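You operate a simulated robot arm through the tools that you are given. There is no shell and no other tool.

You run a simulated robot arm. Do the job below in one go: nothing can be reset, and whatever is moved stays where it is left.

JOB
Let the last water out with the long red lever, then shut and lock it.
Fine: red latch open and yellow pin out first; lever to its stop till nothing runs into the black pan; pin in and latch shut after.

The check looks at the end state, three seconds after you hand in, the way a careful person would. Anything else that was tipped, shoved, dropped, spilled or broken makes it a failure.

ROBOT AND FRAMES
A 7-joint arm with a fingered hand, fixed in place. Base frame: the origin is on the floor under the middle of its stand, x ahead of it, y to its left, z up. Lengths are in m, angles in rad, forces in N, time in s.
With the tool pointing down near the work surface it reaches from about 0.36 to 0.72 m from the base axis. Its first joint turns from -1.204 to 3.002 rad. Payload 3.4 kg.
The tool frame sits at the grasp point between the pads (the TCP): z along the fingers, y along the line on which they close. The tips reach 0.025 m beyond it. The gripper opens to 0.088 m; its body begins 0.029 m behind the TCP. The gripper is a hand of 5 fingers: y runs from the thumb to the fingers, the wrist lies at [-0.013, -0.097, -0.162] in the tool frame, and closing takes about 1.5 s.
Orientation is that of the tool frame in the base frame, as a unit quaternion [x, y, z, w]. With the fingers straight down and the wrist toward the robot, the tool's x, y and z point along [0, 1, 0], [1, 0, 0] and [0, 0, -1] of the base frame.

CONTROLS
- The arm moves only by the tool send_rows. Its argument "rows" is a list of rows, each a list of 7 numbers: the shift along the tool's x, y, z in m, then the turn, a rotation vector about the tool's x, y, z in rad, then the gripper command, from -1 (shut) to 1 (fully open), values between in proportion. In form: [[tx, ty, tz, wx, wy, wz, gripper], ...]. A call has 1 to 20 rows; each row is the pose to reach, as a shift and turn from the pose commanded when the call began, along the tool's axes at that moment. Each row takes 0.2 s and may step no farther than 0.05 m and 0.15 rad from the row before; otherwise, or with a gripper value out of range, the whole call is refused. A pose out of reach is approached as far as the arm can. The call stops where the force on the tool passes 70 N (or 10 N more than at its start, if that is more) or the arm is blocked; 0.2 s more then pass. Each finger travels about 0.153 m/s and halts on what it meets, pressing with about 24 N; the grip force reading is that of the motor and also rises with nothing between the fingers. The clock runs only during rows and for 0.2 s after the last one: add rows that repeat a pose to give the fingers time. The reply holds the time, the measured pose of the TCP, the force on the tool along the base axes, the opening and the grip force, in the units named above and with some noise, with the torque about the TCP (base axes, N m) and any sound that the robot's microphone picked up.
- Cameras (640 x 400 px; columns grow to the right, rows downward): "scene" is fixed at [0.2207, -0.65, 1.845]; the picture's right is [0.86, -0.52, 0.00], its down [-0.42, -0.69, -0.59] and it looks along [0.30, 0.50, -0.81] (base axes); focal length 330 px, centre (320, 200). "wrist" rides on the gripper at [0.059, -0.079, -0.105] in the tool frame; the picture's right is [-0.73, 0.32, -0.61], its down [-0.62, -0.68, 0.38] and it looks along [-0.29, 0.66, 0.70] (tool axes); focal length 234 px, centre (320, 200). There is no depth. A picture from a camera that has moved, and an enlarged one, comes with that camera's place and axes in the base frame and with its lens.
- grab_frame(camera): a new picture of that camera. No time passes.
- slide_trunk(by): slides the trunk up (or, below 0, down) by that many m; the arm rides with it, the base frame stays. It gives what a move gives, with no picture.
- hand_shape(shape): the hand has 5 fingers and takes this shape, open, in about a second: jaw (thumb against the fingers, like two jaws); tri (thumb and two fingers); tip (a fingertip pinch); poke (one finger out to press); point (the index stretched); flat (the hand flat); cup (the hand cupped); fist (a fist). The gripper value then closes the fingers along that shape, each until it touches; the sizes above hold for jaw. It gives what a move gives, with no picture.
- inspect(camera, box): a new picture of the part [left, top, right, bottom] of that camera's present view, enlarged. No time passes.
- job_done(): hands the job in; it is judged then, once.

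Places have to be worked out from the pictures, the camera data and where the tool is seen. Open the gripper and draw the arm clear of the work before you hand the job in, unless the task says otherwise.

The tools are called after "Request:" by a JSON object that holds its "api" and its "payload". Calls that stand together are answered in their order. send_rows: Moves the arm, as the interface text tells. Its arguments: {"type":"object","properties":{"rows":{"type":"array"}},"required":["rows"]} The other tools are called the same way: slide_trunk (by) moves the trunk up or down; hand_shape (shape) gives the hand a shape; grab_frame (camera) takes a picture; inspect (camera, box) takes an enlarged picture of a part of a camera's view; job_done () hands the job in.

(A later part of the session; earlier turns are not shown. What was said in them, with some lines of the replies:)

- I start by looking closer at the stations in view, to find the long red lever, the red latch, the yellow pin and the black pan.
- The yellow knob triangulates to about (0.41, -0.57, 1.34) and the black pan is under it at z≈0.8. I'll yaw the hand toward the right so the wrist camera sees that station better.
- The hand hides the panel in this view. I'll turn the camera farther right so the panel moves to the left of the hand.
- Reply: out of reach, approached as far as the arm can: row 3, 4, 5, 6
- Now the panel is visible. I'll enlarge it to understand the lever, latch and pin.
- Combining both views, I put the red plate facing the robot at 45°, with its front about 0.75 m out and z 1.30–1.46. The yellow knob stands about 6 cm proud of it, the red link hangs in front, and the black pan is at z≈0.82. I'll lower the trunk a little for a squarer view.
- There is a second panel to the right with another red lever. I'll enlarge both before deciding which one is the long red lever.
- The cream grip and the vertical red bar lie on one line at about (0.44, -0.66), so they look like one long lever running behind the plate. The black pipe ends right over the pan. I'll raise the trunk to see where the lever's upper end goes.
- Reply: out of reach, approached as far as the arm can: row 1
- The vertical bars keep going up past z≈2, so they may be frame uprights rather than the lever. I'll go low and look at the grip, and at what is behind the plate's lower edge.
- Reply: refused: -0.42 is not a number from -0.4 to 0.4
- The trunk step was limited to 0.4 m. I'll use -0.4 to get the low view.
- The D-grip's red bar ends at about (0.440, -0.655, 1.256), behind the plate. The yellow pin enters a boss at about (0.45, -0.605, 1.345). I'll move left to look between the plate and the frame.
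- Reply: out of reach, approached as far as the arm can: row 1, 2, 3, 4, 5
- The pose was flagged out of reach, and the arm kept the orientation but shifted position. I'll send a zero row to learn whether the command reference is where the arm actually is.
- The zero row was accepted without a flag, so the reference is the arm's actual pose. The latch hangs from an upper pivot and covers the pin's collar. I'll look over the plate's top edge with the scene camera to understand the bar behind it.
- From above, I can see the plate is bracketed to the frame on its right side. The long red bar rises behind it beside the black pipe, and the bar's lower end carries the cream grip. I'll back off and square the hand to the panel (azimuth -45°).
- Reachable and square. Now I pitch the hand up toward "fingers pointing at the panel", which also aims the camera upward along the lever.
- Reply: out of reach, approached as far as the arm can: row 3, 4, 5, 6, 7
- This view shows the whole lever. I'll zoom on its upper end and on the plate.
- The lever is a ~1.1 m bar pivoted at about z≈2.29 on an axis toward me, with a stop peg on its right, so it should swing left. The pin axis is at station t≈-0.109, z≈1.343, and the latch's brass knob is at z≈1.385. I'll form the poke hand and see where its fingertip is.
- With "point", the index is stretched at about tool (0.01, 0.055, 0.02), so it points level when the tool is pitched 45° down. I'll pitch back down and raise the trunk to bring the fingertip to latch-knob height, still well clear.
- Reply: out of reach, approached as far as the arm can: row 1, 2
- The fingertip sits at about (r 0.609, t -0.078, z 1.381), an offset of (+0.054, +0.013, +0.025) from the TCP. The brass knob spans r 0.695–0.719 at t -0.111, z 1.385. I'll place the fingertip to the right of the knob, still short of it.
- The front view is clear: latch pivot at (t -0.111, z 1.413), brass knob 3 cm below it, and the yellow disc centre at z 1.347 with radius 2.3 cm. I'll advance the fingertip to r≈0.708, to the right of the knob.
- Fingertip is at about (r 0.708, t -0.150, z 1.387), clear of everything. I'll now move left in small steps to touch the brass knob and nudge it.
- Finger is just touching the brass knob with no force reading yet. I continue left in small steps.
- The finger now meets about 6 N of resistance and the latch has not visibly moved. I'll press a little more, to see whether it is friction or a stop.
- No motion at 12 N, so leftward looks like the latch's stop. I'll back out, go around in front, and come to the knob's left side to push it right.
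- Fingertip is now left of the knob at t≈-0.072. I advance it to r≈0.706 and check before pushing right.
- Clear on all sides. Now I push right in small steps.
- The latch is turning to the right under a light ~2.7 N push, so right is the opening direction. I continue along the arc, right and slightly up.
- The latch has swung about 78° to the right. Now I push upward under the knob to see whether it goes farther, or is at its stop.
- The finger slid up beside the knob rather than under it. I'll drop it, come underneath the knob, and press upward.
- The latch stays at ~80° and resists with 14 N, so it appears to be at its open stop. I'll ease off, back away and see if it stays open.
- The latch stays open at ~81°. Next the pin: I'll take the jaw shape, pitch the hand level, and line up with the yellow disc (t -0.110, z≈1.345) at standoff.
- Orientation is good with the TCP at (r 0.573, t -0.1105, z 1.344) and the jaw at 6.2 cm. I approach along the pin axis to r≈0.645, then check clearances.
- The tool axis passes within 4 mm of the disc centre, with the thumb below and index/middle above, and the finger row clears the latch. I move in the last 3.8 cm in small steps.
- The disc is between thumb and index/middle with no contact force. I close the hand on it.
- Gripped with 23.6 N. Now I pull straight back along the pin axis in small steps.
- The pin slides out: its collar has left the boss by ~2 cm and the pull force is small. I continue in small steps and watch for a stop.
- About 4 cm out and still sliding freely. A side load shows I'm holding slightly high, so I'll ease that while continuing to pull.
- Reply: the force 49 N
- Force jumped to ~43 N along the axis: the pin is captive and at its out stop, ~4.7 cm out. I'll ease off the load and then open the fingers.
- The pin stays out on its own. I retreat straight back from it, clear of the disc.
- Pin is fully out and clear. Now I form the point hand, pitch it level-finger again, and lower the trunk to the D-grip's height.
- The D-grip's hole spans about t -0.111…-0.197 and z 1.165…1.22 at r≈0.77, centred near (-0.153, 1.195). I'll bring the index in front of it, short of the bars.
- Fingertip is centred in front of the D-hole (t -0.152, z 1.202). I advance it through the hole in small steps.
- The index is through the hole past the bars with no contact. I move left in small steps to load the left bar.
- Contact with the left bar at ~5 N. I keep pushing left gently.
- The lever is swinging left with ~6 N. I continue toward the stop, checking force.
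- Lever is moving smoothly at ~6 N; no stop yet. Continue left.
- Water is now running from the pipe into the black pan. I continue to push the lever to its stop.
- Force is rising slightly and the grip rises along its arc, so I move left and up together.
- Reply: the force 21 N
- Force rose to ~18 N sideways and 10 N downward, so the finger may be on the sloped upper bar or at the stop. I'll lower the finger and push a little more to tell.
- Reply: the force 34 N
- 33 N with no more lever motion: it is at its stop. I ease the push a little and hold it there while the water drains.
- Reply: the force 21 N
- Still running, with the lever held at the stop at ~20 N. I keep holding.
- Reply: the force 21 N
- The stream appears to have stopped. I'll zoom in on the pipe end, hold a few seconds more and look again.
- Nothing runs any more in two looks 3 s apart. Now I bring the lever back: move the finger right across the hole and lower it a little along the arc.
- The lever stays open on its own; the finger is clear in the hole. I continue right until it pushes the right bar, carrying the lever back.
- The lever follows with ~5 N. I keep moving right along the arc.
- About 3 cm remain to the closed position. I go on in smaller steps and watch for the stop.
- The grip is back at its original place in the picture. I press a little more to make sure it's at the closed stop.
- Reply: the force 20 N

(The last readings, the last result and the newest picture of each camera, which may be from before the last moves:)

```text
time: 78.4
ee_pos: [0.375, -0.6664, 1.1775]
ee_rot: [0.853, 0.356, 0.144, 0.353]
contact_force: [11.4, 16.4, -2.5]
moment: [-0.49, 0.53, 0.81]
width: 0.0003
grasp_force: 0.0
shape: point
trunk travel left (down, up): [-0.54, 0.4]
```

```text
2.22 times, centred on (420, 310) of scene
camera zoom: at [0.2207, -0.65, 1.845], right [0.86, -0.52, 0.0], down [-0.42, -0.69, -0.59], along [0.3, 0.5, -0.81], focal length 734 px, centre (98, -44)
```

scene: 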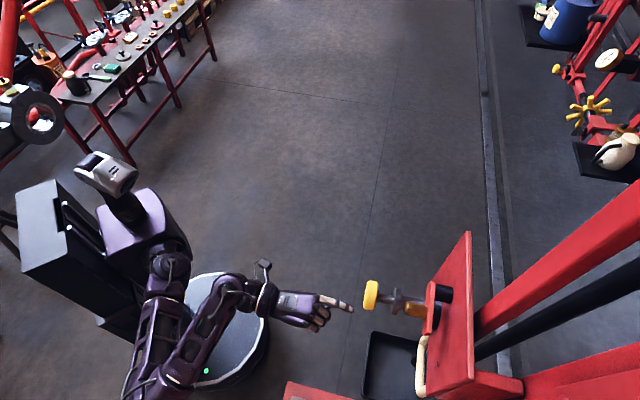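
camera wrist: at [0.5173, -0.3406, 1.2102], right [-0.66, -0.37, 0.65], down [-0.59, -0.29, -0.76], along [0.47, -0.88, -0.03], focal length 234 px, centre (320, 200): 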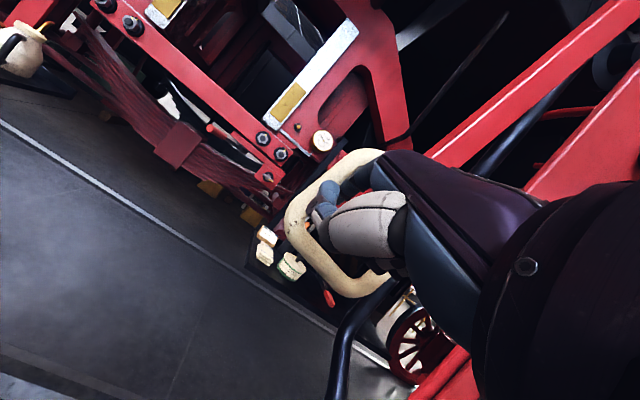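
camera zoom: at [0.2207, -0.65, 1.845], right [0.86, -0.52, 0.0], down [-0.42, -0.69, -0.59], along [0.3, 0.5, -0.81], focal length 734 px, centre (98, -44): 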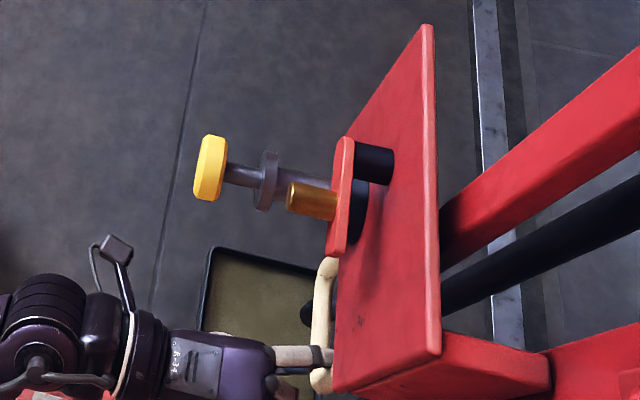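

20 N with no motion: the lever is shut against its stop. I centre the finger in the hole and withdraw it straight back.

Request:
{"api": "send_rows", "payload": {"rows": [[0.018, 0, 0, 0, 0, 0, 1], [0.035, 0, 0, 0, 0, 0, 1], [0.05, 0, 0, 0, 0, 0, 1], [0.05, -0.02, -0.02, 0, 0, 0, 1], [0.05, -0.04, -0.04, 0, 0, 0, 1], [0.05, -0.06, -0.06, 0, 0, 0, 1], [0.05, -0.08, -0.08, 0, 0, 0, 1], [0.05, -0.11, -0.11, 0, 0, 0, 1], [0.05, -0.11, -0.11, 0, 0, 0, 1]]}}

Request:
{"api": "grab_frame", "payload": {"camera": "wrist"}}

Request:
{"api": "inspect", "payload": {"camera": "scene", "box": [320, 220, 520, 400]}}

```text
time: 80.4
ee_pos: [0.2944, -0.5293, 1.1771]
ee_rot: [0.855, 0.353, 0.145, 0.351]
contact_force: [0.0, -0.6, 0.3]
moment: [-0.01, -0.02, -0.02]
width: 0.0805
grasp_force: 0.0
shape: point
trunk travel left (down, up): [-0.54, 0.4]
```

```text
taken
camera wrist: at [0.2421, -0.3971, 1.1971], right [-0.65, -0.37, 0.66], down [-0.59, -0.29, -0.75], along [0.47, -0.88, -0.03], focal length 234 px, centre (320, 200)
```

wrist: 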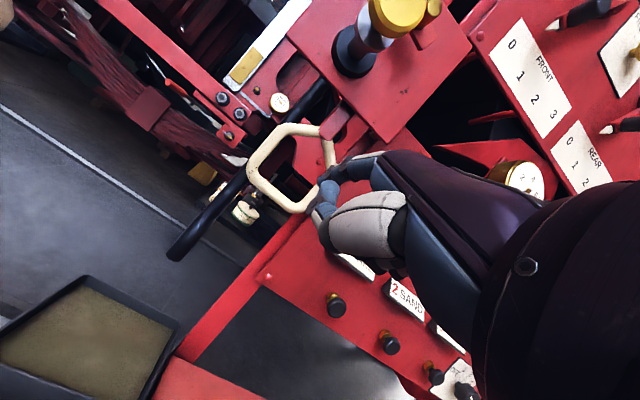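

```text
2.22 times, centred on (420, 310) of scene
camera zoom: at [0.2207, -0.65, 1.845], right [0.86, -0.52, 0.0], down [-0.42, -0.69, -0.59], along [0.3, 0.5, -0.81], focal length 734 px, centre (98, -44)
```

zoom: 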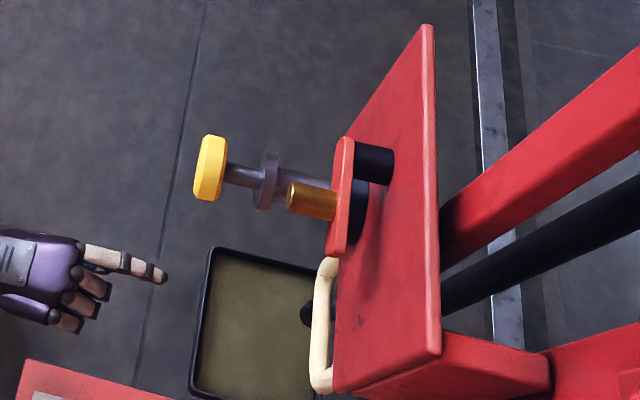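

The lever sits exactly where it started. Next I go for the pin: jaw shape, pitch level and raise to the pin's height at standoff.

Request:
{"api": "hand_shape", "payload": {"shape": "jaw"}}

Request:
{"api": "send_rows", "payload": {"rows": [[0.012, 0, 0, -0.13, 0, 0, 0.4], [0.024, 0, 0, -0.26, 0, 0, 0.4], [0.036, 0, 0, -0.39, 0, 0, 0.4], [0.048, 0, 0, -0.52, 0, 0, 0.4], [0.057, 0, 0, -0.65, 0, 0, 0.4], [0.057, 0, 0, -0.785, 0, 0, 0.4], [0.057, 0, 0, -0.785, 0, 0, 0.4]]}}

Request:
{"api": "slide_trunk", "payload": {"by": 0.165}}

Request:
{"api": "grab_frame", "payload": {"camera": "wrist"}}

Request:
{"api": "inspect", "payload": {"camera": "scene", "box": [280, 220, 480, 345]}}

```text
time: 81.3
ee_pos: [0.292, -0.5296, 1.1768]
ee_rot: [0.854, 0.353, 0.145, 0.353]
contact_force: [0.1, 0.6, 0.6]
moment: [-0.02, 0.01, -0.03]
width: 0.0877
grasp_force: 0.1
shape: jaw
trunk travel left (down, up): [-0.54, 0.4]
```

```text
time: 82.9
ee_pos: [0.3346, -0.4866, 1.1788]
ee_rot: [0.655, 0.271, 0.27, 0.652]
contact_force: [0.3, -0.3, 0.1]
moment: [-0.02, 0.01, 0.01]
width: 0.0615
grasp_force: 0.0
shape: jaw
trunk travel left (down, up): [-0.54, 0.4]
```

```text
time: 84.8
ee_pos: [0.3341, -0.487, 1.342]
ee_rot: [0.655, 0.271, 0.27, 0.652]
contact_force: [-0.5, -0.3, -0.5]
moment: [0.02, 0.0, 0.04]
width: 0.0617
grasp_force: 0.0
shape: jaw
trunk travel left (down, up): [-0.705, 0.235]
```

```text
taken
camera wrist: at [0.3016, -0.3717, 1.265], right [-0.94, -0.08, 0.33], down [-0.17, -0.71, -0.68], along [0.29, -0.7, 0.65], focal length 234 px, centre (320, 200)
```

wrist: 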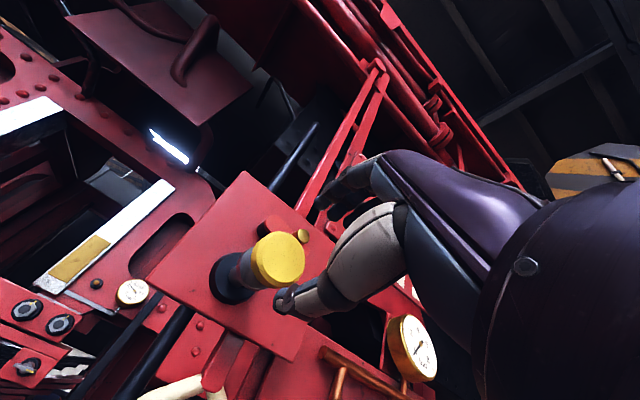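

```text
3.20 times, centred on (380, 282) of scene
camera zoom: at [0.2207, -0.65, 1.845], right [0.86, -0.52, 0.0], down [-0.42, -0.69, -0.59], along [0.3, 0.5, -0.81], focal length 1057 px, centre (128, -64)
```

zoom: 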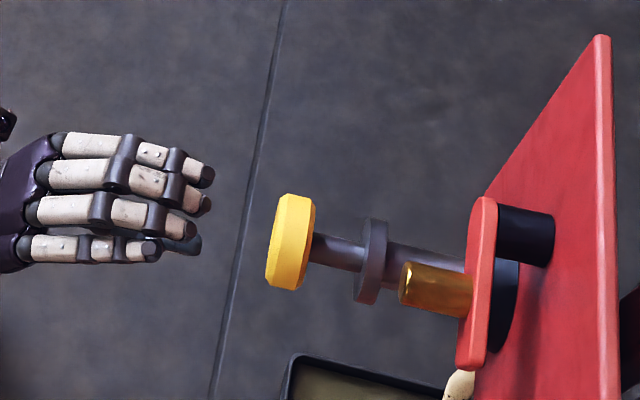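

Aligned at (r 0.58, t -0.108, z 1.342). I approach the disc and close on it.

Request:
{"api": "send_rows", "payload": {"rows": [[0, 0, 0.015, 0, 0, 0, 0.4], [0, 0, 0.03, 0, 0, 0, 0.4], [0, 0, 0.043, 0, 0, 0, 0.4], [0, 0, 0.056, 0, 0, 0, 0.4], [0, 0, 0.056, 0, 0, 0, 0.4]]}}

Request:
{"api": "inspect", "payload": {"camera": "wrist", "box": [200, 120, 420, 320]}}

Request:
{"api": "inspect", "payload": {"camera": "scene", "box": [340, 240, 500, 340]}}

```text
time: 86.0
ee_pos: [0.3749, -0.5264, 1.342]
ee_rot: [0.655, 0.271, 0.27, 0.652]
contact_force: [-0.2, 0.6, 0.7]
moment: [-0.02, 0.0, -0.03]
width: 0.0616
grasp_force: 0.1
shape: jaw
trunk travel left (down, up): [-0.705, 0.235]
```

```text
2.00 times, centred on (310, 220) of wrist
camera zoom: at [0.341, -0.4111, 1.2641], right [-0.94, -0.08, 0.33], down [-0.17, -0.71, -0.68], along [0.29, -0.7, 0.65], focal length 468 px, centre (340, 160)
```

zoom: 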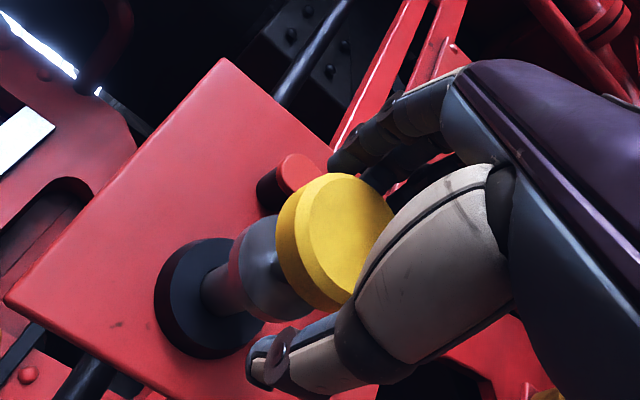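

```text
4.00 times, centred on (420, 290) of scene
camera zoom: at [0.2207, -0.65, 1.845], right [0.86, -0.52, 0.0], down [-0.42, -0.69, -0.59], along [0.3, 0.5, -0.81], focal length 1322 px, centre (-80, -160)
```

zoom: 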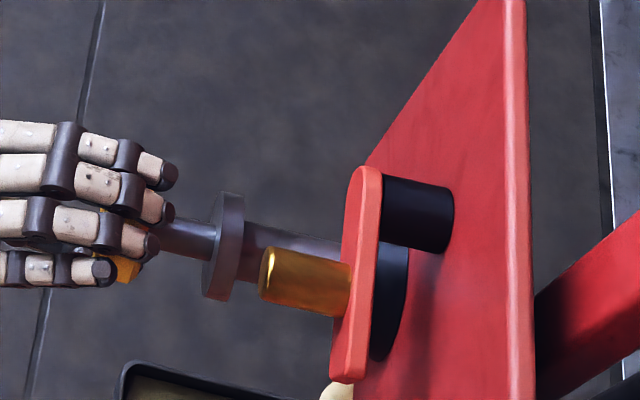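

Same relative position as at the first grasp. I close the hand.

Request:
{"api": "send_rows", "payload": {"rows": [[0, 0, 0, 0, 0, 0, 0.1], [0, 0, 0, 0, 0, 0, -0.3], [0, 0, 0, 0, 0, 0, -0.7], [0, 0, 0, 0, 0, 0, -1], [0, 0, 0, 0, 0, 0, -1], [0, 0, 0, 0, 0, 0, -1], [0, 0, 0, 0, 0, 0, -1]]}}

Request:
{"api": "send_rows", "payload": {"rows": [[0, 0, 0.005, 0, 0, 0, -1], [0, 0, 0.01, 0, 0, 0, -1], [0, 0, 0.015, 0, 0, 0, -1]]}}

Request:
{"api": "inspect", "payload": {"camera": "scene", "box": [340, 240, 500, 340]}}

Request:
{"api": "inspect", "payload": {"camera": "wrist", "box": [200, 120, 420, 320]}}

```text
time: 87.6
ee_pos: [0.376, -0.527, 1.3401]
ee_rot: [0.655, 0.27, 0.268, 0.653]
contact_force: [5.1, -3.3, 2.8]
moment: [-0.07, 0.04, 0.01]
width: 0.0346
grasp_force: 23.8
shape: jaw
trunk travel left (down, up): [-0.705, 0.235]
```

```text
time: 88.4
ee_pos: [0.3863, -0.5373, 1.3418]
ee_rot: [0.655, 0.272, 0.269, 0.652]
contact_force: [-1.8, 3.4, -7.8]
moment: [0.09, 0.14, 0.01]
width: 0.0333
grasp_force: 24.6
shape: jaw
trunk travel left (down, up): [-0.705, 0.235]
```

```text
4.00 times, centred on (420, 290) of scene
camera zoom: at [0.2207, -0.65, 1.845], right [0.86, -0.52, 0.0], down [-0.42, -0.69, -0.59], along [0.3, 0.5, -0.81], focal length 1322 px, centre (-80, -160)
```

zoom: 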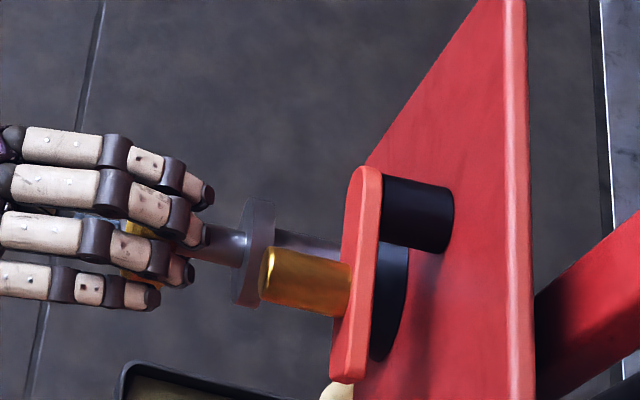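

```text
2.00 times, centred on (310, 220) of wrist
camera zoom: at [0.3523, -0.4217, 1.2644], right [-0.94, -0.08, 0.33], down [-0.17, -0.71, -0.68], along [0.29, -0.7, 0.65], focal length 468 px, centre (340, 160)
```

zoom: 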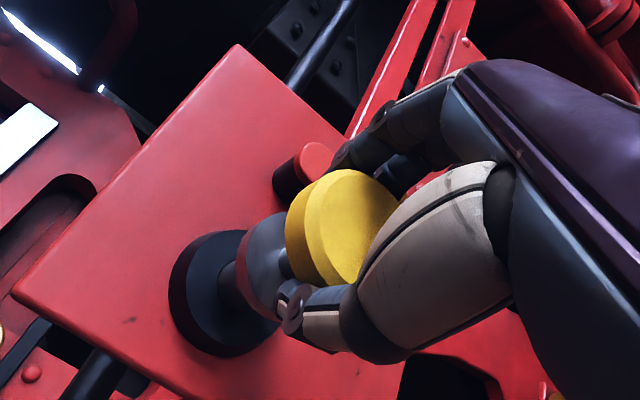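

The pin slides in freely. I continue pushing toward the seated position.

Request:
{"api": "send_rows", "payload": {"rows": [[0, 0, 0.006, 0, 0, 0, -1], [0, 0, 0.012, 0, 0, 0, -1], [0, 0, 0.018, 0, 0, 0, -1], [0, 0, 0.024, 0, 0, 0, -1], [0, 0, 0.029, 0, 0, 0, -1]]}}

Request:
{"api": "inspect", "payload": {"camera": "scene", "box": [340, 240, 500, 340]}}

Request:
{"api": "inspect", "payload": {"camera": "wrist", "box": [200, 120, 420, 320]}}

```text
time: 89.6
ee_pos: [0.4075, -0.5573, 1.3401]
ee_rot: [0.655, 0.272, 0.269, 0.651]
contact_force: [2.1, 2.6, -8.7]
moment: [0.02, 0.05, 0.05]
width: 0.0315
grasp_force: 23.7
shape: jaw
trunk travel left (down, up): [-0.705, 0.235]
```

```text
4.00 times, centred on (420, 290) of scene
camera zoom: at [0.2207, -0.65, 1.845], right [0.86, -0.52, 0.0], down [-0.42, -0.69, -0.59], along [0.3, 0.5, -0.81], focal length 1322 px, centre (-80, -160)
```

zoom: 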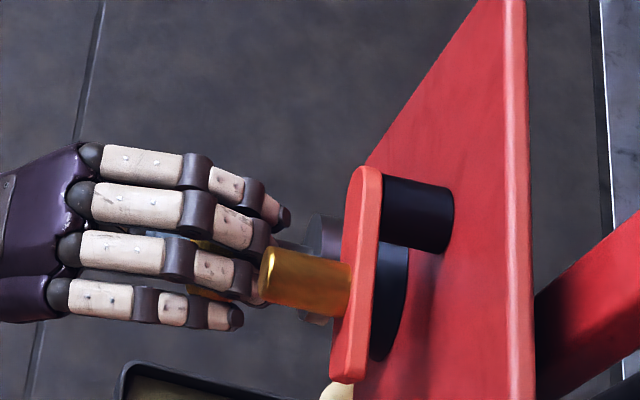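

```text
2.00 times, centred on (310, 220) of wrist
camera zoom: at [0.3735, -0.4426, 1.2639], right [-0.94, -0.08, 0.33], down [-0.17, -0.71, -0.68], along [0.29, -0.7, 0.65], focal length 468 px, centre (340, 160)
```

zoom: 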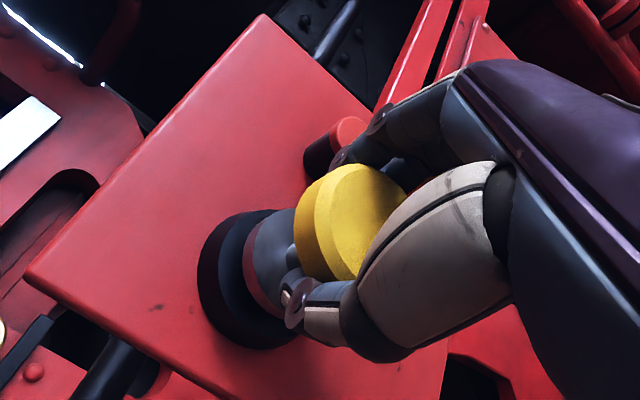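

Nearly seated. I push the last millimetres and watch the axial force.

Request:
{"api": "send_rows", "payload": {"rows": [[0, 0, 0.003, 0, 0, 0, -1], [0, 0, 0.006, 0, 0, 0, -1], [0, 0, 0.009, 0, 0, 0, -1]]}}

Request:
{"api": "inspect", "payload": {"camera": "scene", "box": [340, 240, 500, 340]}}

Request:
{"api": "inspect", "payload": {"camera": "wrist", "box": [200, 120, 420, 320]}}

```text
time: 90.4
ee_pos: [0.4145, -0.5645, 1.3398]
ee_rot: [0.656, 0.272, 0.268, 0.652]
contact_force: [0.6, 3.3, -12.1]
moment: [0.01, 0.09, 0.06]
width: 0.0313
grasp_force: 24.0
shape: jaw
trunk travel left (down, up): [-0.705, 0.235]
```

```text
4.00 times, centred on (420, 290) of scene
camera zoom: at [0.2207, -0.65, 1.845], right [0.86, -0.52, 0.0], down [-0.42, -0.69, -0.59], along [0.3, 0.5, -0.81], focal length 1322 px, centre (-80, -160)
```

zoom: 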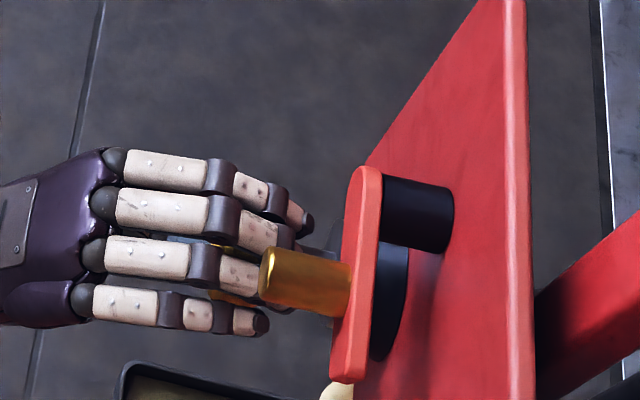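

```text
2.00 times, centred on (310, 220) of wrist
camera zoom: at [0.3797, -0.4488, 1.2644], right [-0.94, -0.08, 0.33], down [-0.18, -0.71, -0.68], along [0.29, -0.7, 0.65], focal length 468 px, centre (340, 160)
```

zoom: 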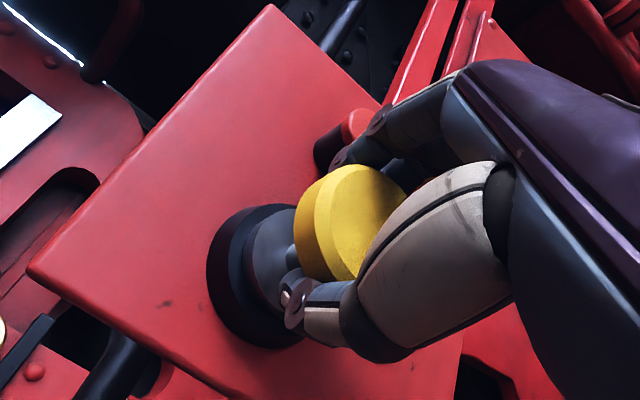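

Request:
{"api": "send_rows", "payload": {"rows": [[0, 0, 0.003, 0, 0, 0, -1], [0, 0, 0.006, 0, 0, 0, -1]]}}

Request:
{"api": "inspect", "payload": {"camera": "wrist", "box": [200, 120, 420, 320]}}

```text
time: 91.0
ee_pos: [0.4172, -0.568, 1.3407]
ee_rot: [0.655, 0.271, 0.269, 0.653]
contact_force: [1.1, 3.2, -11.5]
moment: [-0.02, -0.02, 0.03]
width: 0.0305
grasp_force: 23.7
shape: jaw
trunk travel left (down, up): [-0.705, 0.235]
```

```text
2.00 times, centred on (310, 220) of wrist
camera zoom: at [0.3841, -0.4524, 1.2645], right [-0.94, -0.08, 0.33], down [-0.17, -0.71, -0.68], along [0.29, -0.7, 0.65], focal length 468 px, centre (340, 160)
```

zoom: 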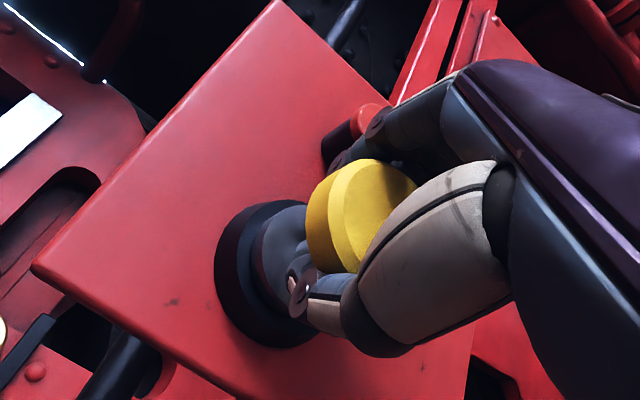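

The hand is now sliding over the disc, so the pin has stopped moving and should be seated. I open just enough to clear the disc, back off, and look.

Request:
{"api": "send_rows", "payload": {"rows": [[0, 0, 0, 0, 0, 0, -0.4], [0, 0, 0, 0, 0, 0, 0.1], [0, 0, 0, 0, 0, 0, 0.3], [0, 0, 0, 0, 0, 0, 0.3], [0, 0, 0, 0, 0, 0, 0.3]]}}

Request:
{"api": "inspect", "payload": {"camera": "wrist", "box": [200, 120, 420, 320]}}

Request:
{"api": "inspect", "payload": {"camera": "scene", "box": [340, 240, 500, 340]}}

```text
time: 92.2
ee_pos: [0.4161, -0.5679, 1.3428]
ee_rot: [0.655, 0.27, 0.269, 0.653]
contact_force: [0.4, 0.7, 0.1]
moment: [0.0, -0.01, 0.0]
width: 0.057
grasp_force: 0.2
shape: jaw
trunk travel left (down, up): [-0.705, 0.235]
```

```text
2.00 times, centred on (310, 220) of wrist
camera zoom: at [0.3822, -0.4525, 1.2654], right [-0.94, -0.08, 0.33], down [-0.17, -0.71, -0.68], along [0.29, -0.7, 0.65], focal length 468 px, centre (340, 160)
```

zoom: 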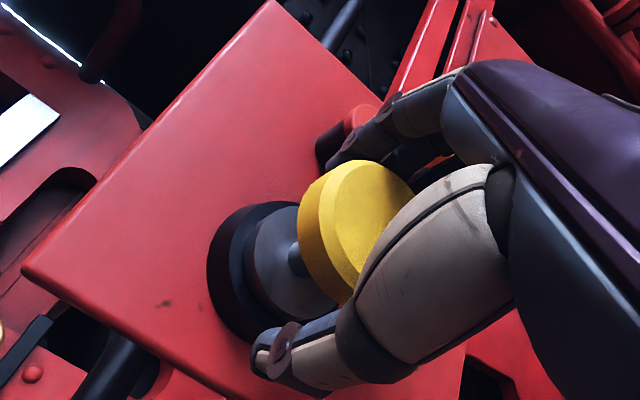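

```text
4.00 times, centred on (420, 290) of scene
camera zoom: at [0.2207, -0.65, 1.845], right [0.86, -0.52, 0.0], down [-0.42, -0.69, -0.59], along [0.3, 0.5, -0.81], focal length 1322 px, centre (-80, -160)
```

zoom: 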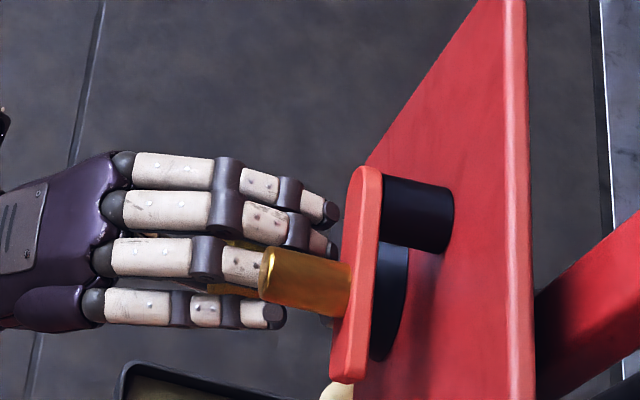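

Open with no contact. I back straight out along the pin axis.

Request:
{"api": "send_rows", "payload": {"rows": [[0, 0, -0.015, 0, 0, 0, 0.3], [0, 0, -0.035, 0, 0, 0, 0.3], [0, 0, -0.06, 0, 0, 0, 0.4], [0, 0, -0.09, 0, 0, 0, 0.5], [0, 0, -0.118, 0, 0, 0, 0.6], [0, 0, -0.118, 0, 0, 0, 0.6]]}}

Request:
{"api": "inspect", "payload": {"camera": "wrist", "box": [120, 150, 340, 320]}}

Request:
{"api": "inspect", "payload": {"camera": "scene", "box": [340, 240, 500, 340]}}

```text
time: 93.6
ee_pos: [0.335, -0.4842, 1.3441]
ee_rot: [0.655, 0.271, 0.269, 0.652]
contact_force: [0.6, 0.1, -0.2]
moment: [0.01, 0.04, 0.01]
width: 0.0703
grasp_force: 0.1
shape: jaw
trunk travel left (down, up): [-0.705, 0.235]
```

```text
2.35 times, centred on (230, 235) of wrist
camera zoom: at [0.3015, -0.3695, 1.2667], right [-0.94, -0.08, 0.33], down [-0.17, -0.71, -0.68], along [0.29, -0.7, 0.65], focal length 551 px, centre (532, 118)
```

zoom: 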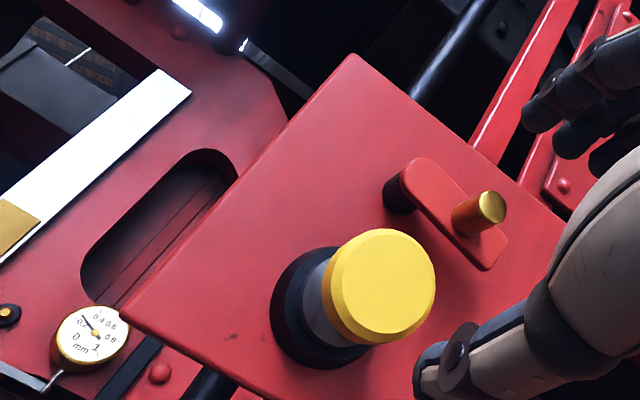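

```text
4.00 times, centred on (420, 290) of scene
camera zoom: at [0.2207, -0.65, 1.845], right [0.86, -0.52, 0.0], down [-0.42, -0.69, -0.59], along [0.3, 0.5, -0.81], focal length 1322 px, centre (-80, -160)
```

zoom: 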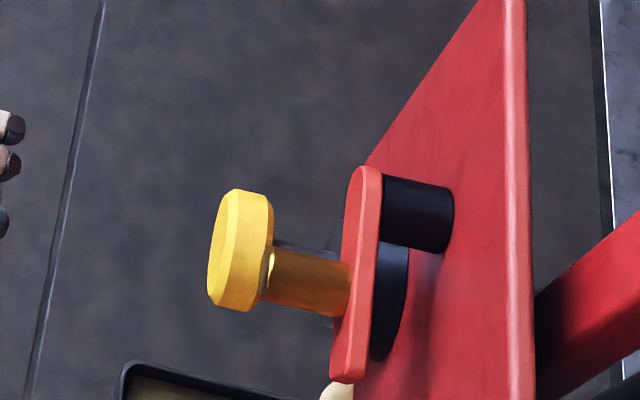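

The disc is at exactly the same pixels as before I pulled it, so the pin is home. Now the latch: point hand, pitch, and bring the index above the brass knob (currently at t≈-0.140, z≈1.408).

Request:
{"api": "hand_shape", "payload": {"shape": "point"}}

Request:
{"api": "send_rows", "payload": {"rows": [[-0.01, 0.014, 0.004, 0.13, 0, 0, 1], [-0.02, 0.028, 0.008, 0.26, 0, 0, 1], [-0.03, 0.042, 0.012, 0.39, 0, 0, 1], [-0.04, 0.056, 0.016, 0.52, 0, 0, 1], [-0.05, 0.071, 0.022, 0.65, 0, 0, 1], [-0.05, 0.071, 0.027, 0.785, 0, 0, 1], [-0.05, 0.071, 0.027, 0.785, 0, 0, 1]]}}

Request:
{"api": "inspect", "payload": {"camera": "wrist", "box": [200, 80, 400, 240]}}

Request:
{"api": "inspect", "payload": {"camera": "scene", "box": [320, 240, 480, 340]}}

```text
time: 94.5
ee_pos: [0.3345, -0.4835, 1.3438]
ee_rot: [0.655, 0.271, 0.269, 0.653]
contact_force: [-0.5, 0.5, -0.6]
moment: [0.0, -0.03, 0.0]
width: 0.0806
grasp_force: 0.1
shape: point
trunk travel left (down, up): [-0.705, 0.235]
```

```text
time: 96.1
ee_pos: [0.3161, -0.5384, 1.4128]
ee_rot: [0.855, 0.353, 0.144, 0.351]
contact_force: [0.2, 0.3, -0.5]
moment: [0.0, 0.0, 0.01]
width: 0.0807
grasp_force: 0.0
shape: point
trunk travel left (down, up): [-0.705, 0.235]
```

```text
2.50 times, centred on (300, 160) of wrist
camera zoom: at [0.265, -0.4068, 1.4335], right [-0.65, -0.37, 0.66], down [-0.59, -0.29, -0.75], along [0.47, -0.88, -0.03], focal length 585 px, centre (370, 300)
```

zoom: 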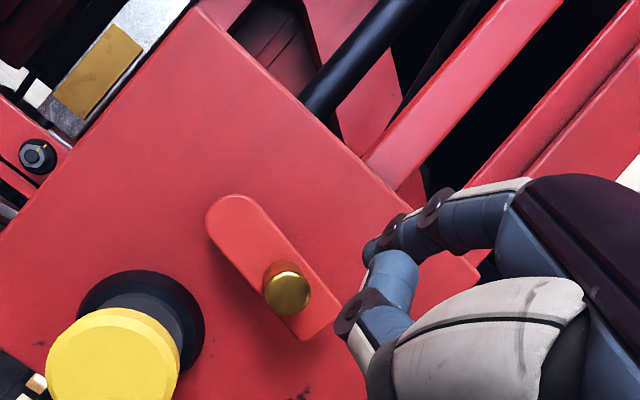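

```text
4.00 times, centred on (400, 290) of scene
camera zoom: at [0.2207, -0.65, 1.845], right [0.86, -0.52, 0.0], down [-0.42, -0.69, -0.59], along [0.3, 0.5, -0.81], focal length 1322 px, centre (0, -160)
```

zoom: 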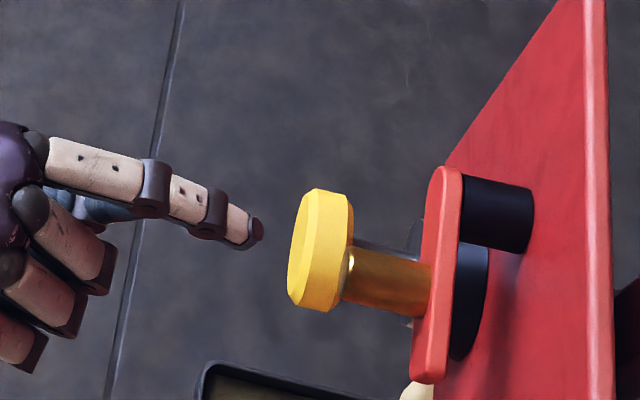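

Knob measured at (t -0.140, z 1.409); the fingertip is above it at z 1.437. I advance over the knob to r≈0.707.

Request:
{"api": "send_rows", "payload": {"rows": [[0, 0.012, 0.012, 0, 0, 0, 1], [0, 0.024, 0.024, 0, 0, 0, 1], [0, 0.0346, 0.0346, 0, 0, 0, 1], [0, 0.0346, 0.0346, 0, 0, 0, 1]]}}

Request:
{"api": "inspect", "payload": {"camera": "wrist", "box": [200, 80, 400, 240]}}

Request:
{"api": "inspect", "payload": {"camera": "scene", "box": [340, 240, 500, 340]}}

```text
time: 97.1
ee_pos: [0.3513, -0.5753, 1.4143]
ee_rot: [0.854, 0.353, 0.145, 0.353]
contact_force: [-0.1, -1.0, 0.1]
moment: [0.0, -0.01, -0.01]
width: 0.0807
grasp_force: 0.1
shape: point
trunk travel left (down, up): [-0.705, 0.235]
```

```text
2.50 times, centred on (300, 160) of wrist
camera zoom: at [0.301, -0.4417, 1.4336], right [-0.65, -0.37, 0.66], down [-0.59, -0.29, -0.75], along [0.47, -0.88, -0.03], focal length 585 px, centre (370, 300)
```

zoom: 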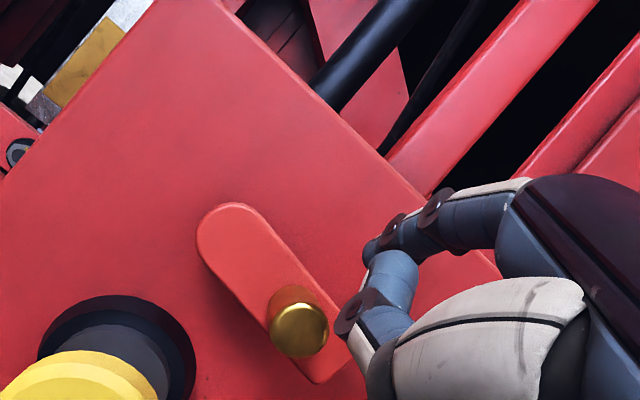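

```text
4.00 times, centred on (420, 290) of scene
camera zoom: at [0.2207, -0.65, 1.845], right [0.86, -0.52, 0.0], down [-0.42, -0.69, -0.59], along [0.3, 0.5, -0.81], focal length 1322 px, centre (-80, -160)
```

zoom: 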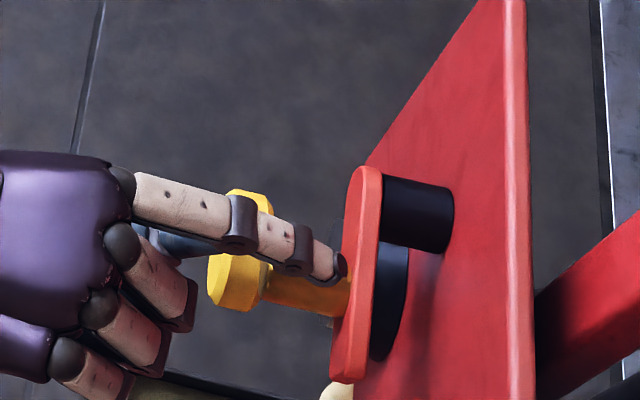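

The finger is right above the knob. I press down along the arc in small steps to start the latch closing.

Request:
{"api": "send_rows", "payload": {"rows": [[0, -0.0064, 0.0064, 0, 0, 0, 1], [0, -0.0127, 0.0127, 0, 0, 0, 1], [0, -0.0191, 0.0191, 0, 0, 0, 1], [0.0015, -0.0251, 0.0251, 0, 0, 0, 1]]}}

Request:
{"api": "inspect", "payload": {"camera": "wrist", "box": [200, 80, 400, 240]}}

Request:
{"api": "inspect", "payload": {"camera": "scene", "box": [340, 240, 500, 340]}}

```text
time: 98.1
ee_pos: [0.3508, -0.572, 1.3768]
ee_rot: [0.855, 0.353, 0.145, 0.353]
contact_force: [-0.4, 0.0, 1.2]
moment: [-0.05, -0.05, 0.0]
width: 0.0
grasp_force: 0.0
shape: point
trunk travel left (down, up): [-0.705, 0.235]
```

```text
2.50 times, centred on (300, 160) of wrist
camera zoom: at [0.3006, -0.4389, 1.3968], right [-0.65, -0.37, 0.66], down [-0.59, -0.29, -0.75], along [0.47, -0.88, -0.03], focal length 585 px, centre (370, 300)
```

zoom: 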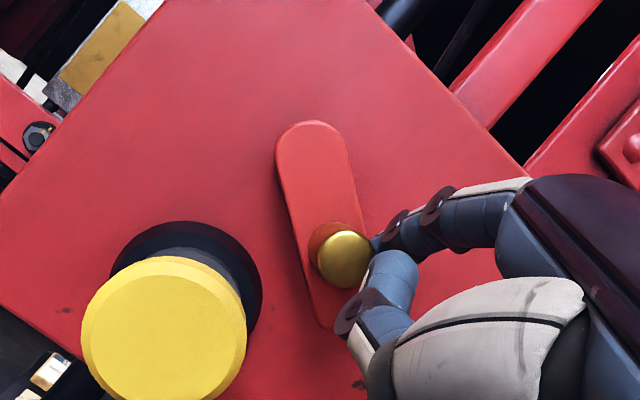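

```text
4.00 times, centred on (420, 290) of scene
camera zoom: at [0.2207, -0.65, 1.845], right [0.86, -0.52, 0.0], down [-0.42, -0.69, -0.59], along [0.3, 0.5, -0.81], focal length 1322 px, centre (-80, -160)
```

zoom: 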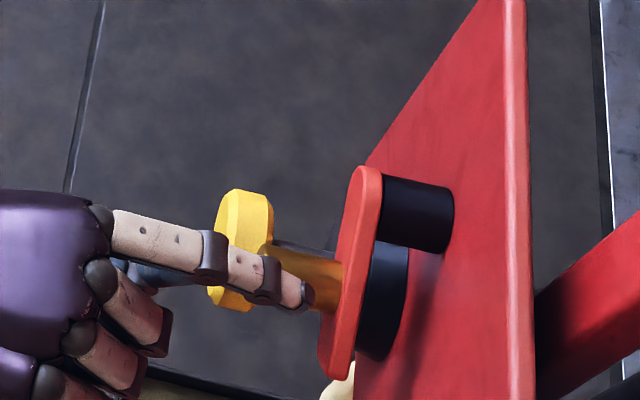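

The latch is swinging down (about 50° now). I continue left and down along its arc.

Request:
{"api": "send_rows", "payload": {"rows": [[0.0035, -0.0042, 0.0042, 0, 0, 0, 1], [0.0095, -0.0092, 0.0092, 0, 0, 0, 1], [0.0165, -0.012, 0.012, 0, 0, 0, 1], [0.021, -0.012, 0.012, 0, 0, 0, 1]]}}

Request:
{"api": "inspect", "payload": {"camera": "wrist", "box": [200, 80, 400, 240]}}

Request:
{"api": "inspect", "payload": {"camera": "scene", "box": [340, 240, 500, 340]}}

```text
time: 99.1
ee_pos: [0.3662, -0.5587, 1.3604]
ee_rot: [0.854, 0.353, 0.146, 0.352]
contact_force: [-3.3, -1.7, -0.8]
moment: [0.05, -0.03, -0.09]
width: 0.0805
grasp_force: 0.0
shape: point
trunk travel left (down, up): [-0.705, 0.235]
```

```text
2.50 times, centred on (300, 160) of wrist
camera zoom: at [0.3151, -0.4266, 1.381], right [-0.65, -0.37, 0.66], down [-0.59, -0.29, -0.75], along [0.47, -0.88, -0.03], focal length 585 px, centre (370, 300)
```

zoom: 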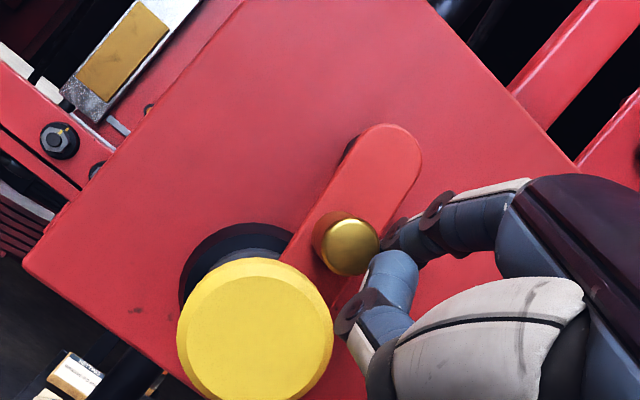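

```text
4.00 times, centred on (420, 290) of scene
camera zoom: at [0.2207, -0.65, 1.845], right [0.86, -0.52, 0.0], down [-0.42, -0.69, -0.59], along [0.3, 0.5, -0.81], focal length 1322 px, centre (-80, -160)
```

zoom: 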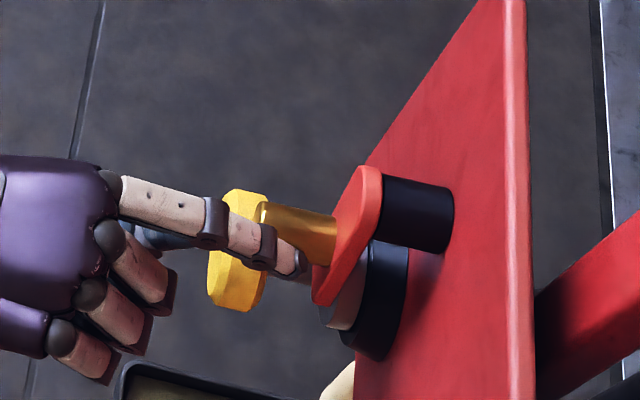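

Almost shut; a few more millimetres left until it meets its stop.

Request:
{"api": "send_rows", "payload": {"rows": [[0.004, 0, 0, 0, 0, 0, 1], [0.008, 0, 0, 0, 0, 0, 1], [0.012, 0, 0, 0, 0, 0, 1], [0.016, 0, 0, 0, 0, 0, 1]]}}

Request:
{"api": "inspect", "payload": {"camera": "wrist", "box": [200, 80, 400, 240]}}

Request:
{"api": "inspect", "payload": {"camera": "scene", "box": [340, 240, 500, 340]}}

```text
time: 100.1
ee_pos: [0.3743, -0.5504, 1.3618]
ee_rot: [0.855, 0.352, 0.147, 0.352]
contact_force: [-5.9, -6.2, -1.6]
moment: [0.17, -0.11, -0.43]
width: 0.0804
grasp_force: 0.1
shape: point
trunk travel left (down, up): [-0.705, 0.235]
```

```text
2.50 times, centred on (300, 160) of wrist
camera zoom: at [0.3236, -0.4177, 1.3806], right [-0.66, -0.37, 0.66], down [-0.59, -0.29, -0.75], along [0.47, -0.88, -0.03], focal length 585 px, centre (370, 300)
```

zoom: 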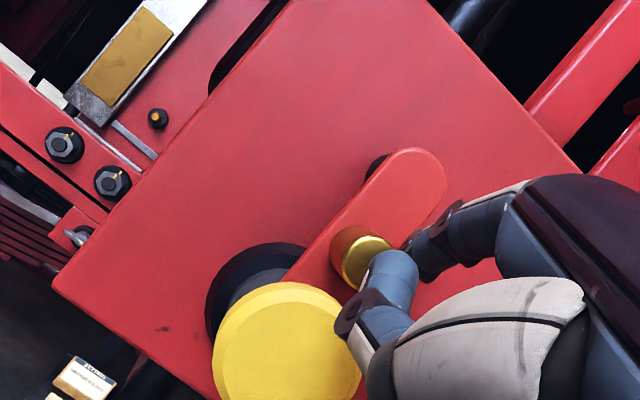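

```text
4.00 times, centred on (420, 290) of scene
camera zoom: at [0.2207, -0.65, 1.845], right [0.86, -0.52, 0.0], down [-0.42, -0.69, -0.59], along [0.3, 0.5, -0.81], focal length 1322 px, centre (-80, -160)
```

zoom: 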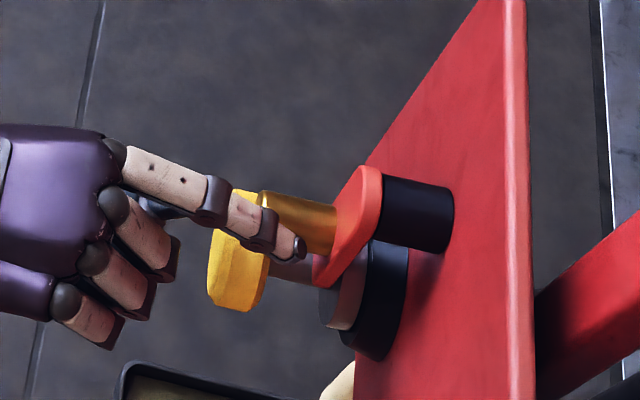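

The latch looks as it did at the start. One last firm nudge against its stop, then I withdraw the finger right and back.

Request:
{"api": "send_rows", "payload": {"rows": [[0.005, 0, 0, 0, 0, 0, 1], [0.005, 0, 0, 0, 0, 0, 1], [-0.01, 0, 0, 0, 0, 0, 1], [-0.028, 0, 0, 0, 0, 0, 1], [-0.028, -0.025, -0.025, 0, 0, 0, 1], [-0.028, -0.05, -0.05, 0, 0, 0, 1], [-0.028, -0.065, -0.065, 0, 0, 0, 1], [-0.028, -0.065, -0.065, 0, 0, 0, 1]]}}

Request:
{"api": "inspect", "payload": {"camera": "wrist", "box": [150, 80, 400, 280]}}

Request:
{"api": "inspect", "payload": {"camera": "scene", "box": [340, 240, 500, 340]}}

```text
time: 101.9
ee_pos: [0.2941, -0.5018, 1.3617]
ee_rot: [0.854, 0.353, 0.145, 0.353]
contact_force: [0.0, -0.5, 0.3]
moment: [0.0, -0.01, 0.01]
width: 0.0
grasp_force: 0.0
shape: point
trunk travel left (down, up): [-0.705, 0.235]
```

```text
2.00 times, centred on (275, 180) of wrist
camera zoom: at [0.2428, -0.3692, 1.3818], right [-0.65, -0.37, 0.66], down [-0.59, -0.29, -0.75], along [0.47, -0.88, -0.03], focal length 468 px, centre (410, 240)
```

zoom: 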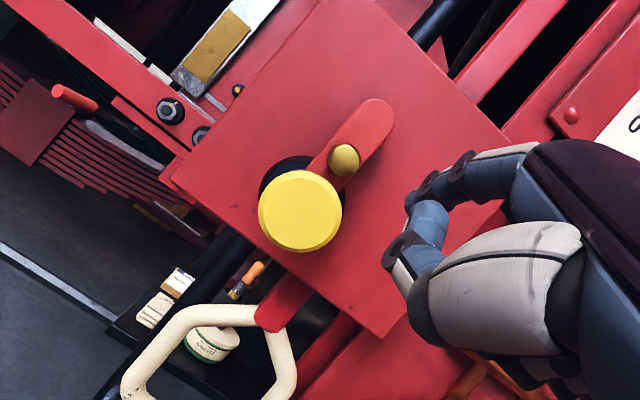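

```text
4.00 times, centred on (420, 290) of scene
camera zoom: at [0.2207, -0.65, 1.845], right [0.86, -0.52, 0.0], down [-0.42, -0.69, -0.59], along [0.3, 0.5, -0.81], focal length 1322 px, centre (-80, -160)
```

zoom: 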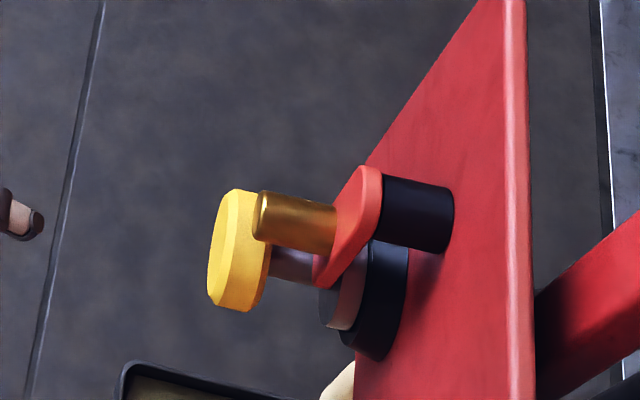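

Latch shut, pin home: the picture matches the one from the start. I compare the whole station with the first scene view and check the pan.

Request:
{"api": "inspect", "payload": {"camera": "scene", "box": [340, 220, 640, 400]}}

Request:
{"api": "inspect", "payload": {"camera": "scene", "box": [360, 320, 440, 400]}}

Request:
{"api": "hand_shape", "payload": {"shape": "jaw"}}

```text
2.13 times, centred on (490, 310) of scene
camera zoom: at [0.2207, -0.65, 1.845], right [0.86, -0.52, 0.0], down [-0.42, -0.69, -0.59], along [0.3, 0.5, -0.81], focal length 705 px, centre (-43, -35)
```

zoom: 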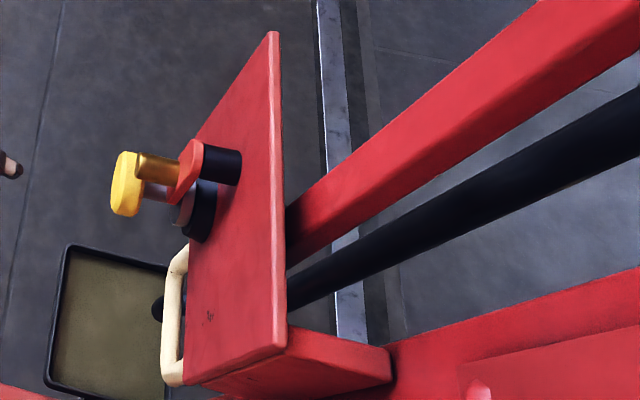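

```text
5.00 times, centred on (400, 360) of scene
camera zoom: at [0.2207, -0.65, 1.845], right [0.86, -0.52, 0.0], down [-0.42, -0.69, -0.59], along [0.3, 0.5, -0.81], focal length 1652 px, centre (-80, -600)
```

zoom: 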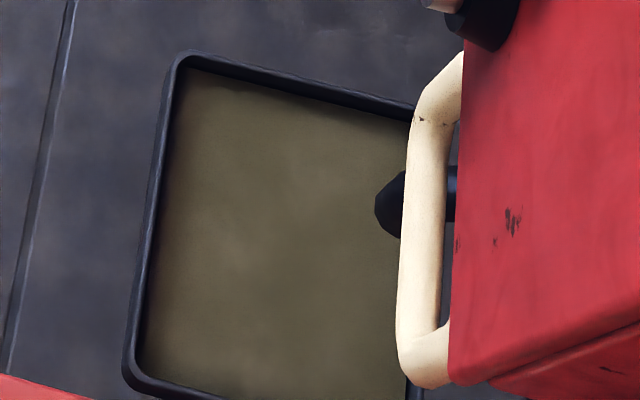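

```text
time: 102.8
ee_pos: [0.2929, -0.5011, 1.3623]
ee_rot: [0.855, 0.353, 0.144, 0.353]
contact_force: [0.1, 0.4, -0.3]
moment: [0.0, 0.01, -0.01]
width: 0.0878
grasp_force: 0.1
shape: jaw
trunk travel left (down, up): [-0.705, 0.235]
```

Everything matches the starting view and nothing runs. With the hand open, I draw the arm up and left, well clear of the panel.

Request:
{"api": "send_rows", "payload": {"rows": [[0.0, -0.012, -0.012, 0, 0, 0, 1], [0.035, -0.004, -0.018, 0, 0, 0, 1], [0.07, 0.006, -0.028, 0, 0, 0, 1], [0.105, 0.016, -0.038, 0, 0, 0, 1], [0.14, 0.026, -0.048, 0, 0, 0, 1], [0.175, 0.036, -0.058, 0, 0, 0, 1], [0.2, 0.046, -0.068, 0, 0, 0, 1], [0.2, 0.046, -0.068, 0, 0, 0, 1]]}}

Request:
{"api": "grab_frame", "payload": {"camera": "scene"}}

Request:
{"api": "grab_frame", "payload": {"camera": "wrist"}}

```text
time: 104.6
ee_pos: [0.423, -0.349, 1.4412]
ee_rot: [0.855, 0.353, 0.145, 0.351]
contact_force: [0.5, -0.3, 1.0]
moment: [-0.01, 0.01, -0.02]
width: 0.0878
grasp_force: 0.0
shape: jaw
trunk travel left (down, up): [-0.705, 0.235]
```

```text
taken
```

scene: 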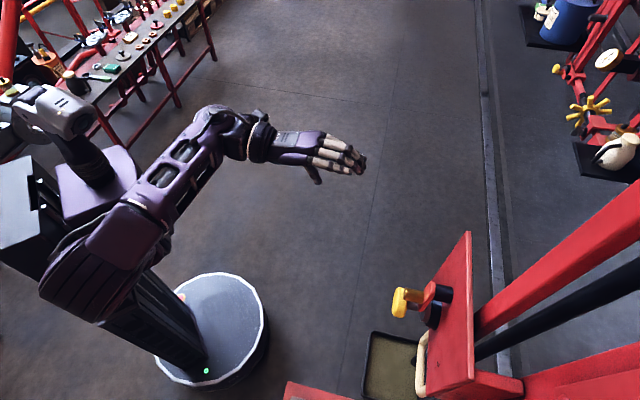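

```text
taken
camera wrist: at [0.3735, -0.2166, 1.4604], right [-0.65, -0.37, 0.66], down [-0.59, -0.29, -0.75], along [0.47, -0.88, -0.03], focal length 234 px, centre (320, 200)
```

wrist: 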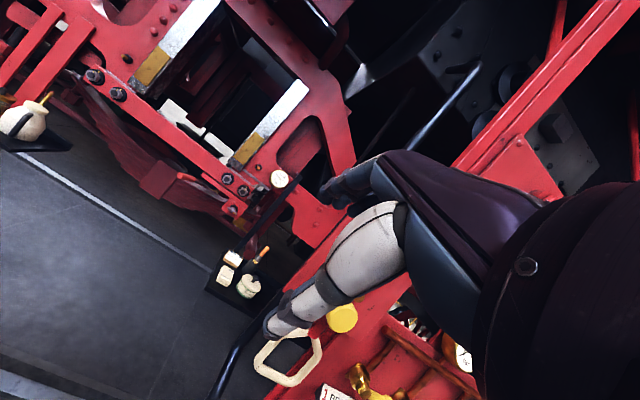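

The lever is shut at its stop, the pin is in, the latch is closed and nothing runs into the pan. The hand is open and clear of the panel, so I hand the job in.

Request:
{"api": "job_done", "payload": {}}

```text
The job is handed in.
```

The water is drained and the lever is shut and locked. The job is handed in, but I haven't seen the check's verdict.

- **Unlocking:** I swung the red latch to its open stop, about 80° to the right. I then pulled the yellow pin about 4.7 cm out to its stop.
- **Draining:** I pushed the long red lever left to its stop and held it there. The pan filled and the stream ended; two looks about 3 seconds apart showed nothing running.
- **Locking:** I pushed the lever back against its closed stop, pushed the pin home and swung the latch shut. The lever, pin and latch look the same in the scene camera as they did at the start.

Nothing else was moved or spilled as far as I could see. The hand was open and clear of the panel when I handed in.
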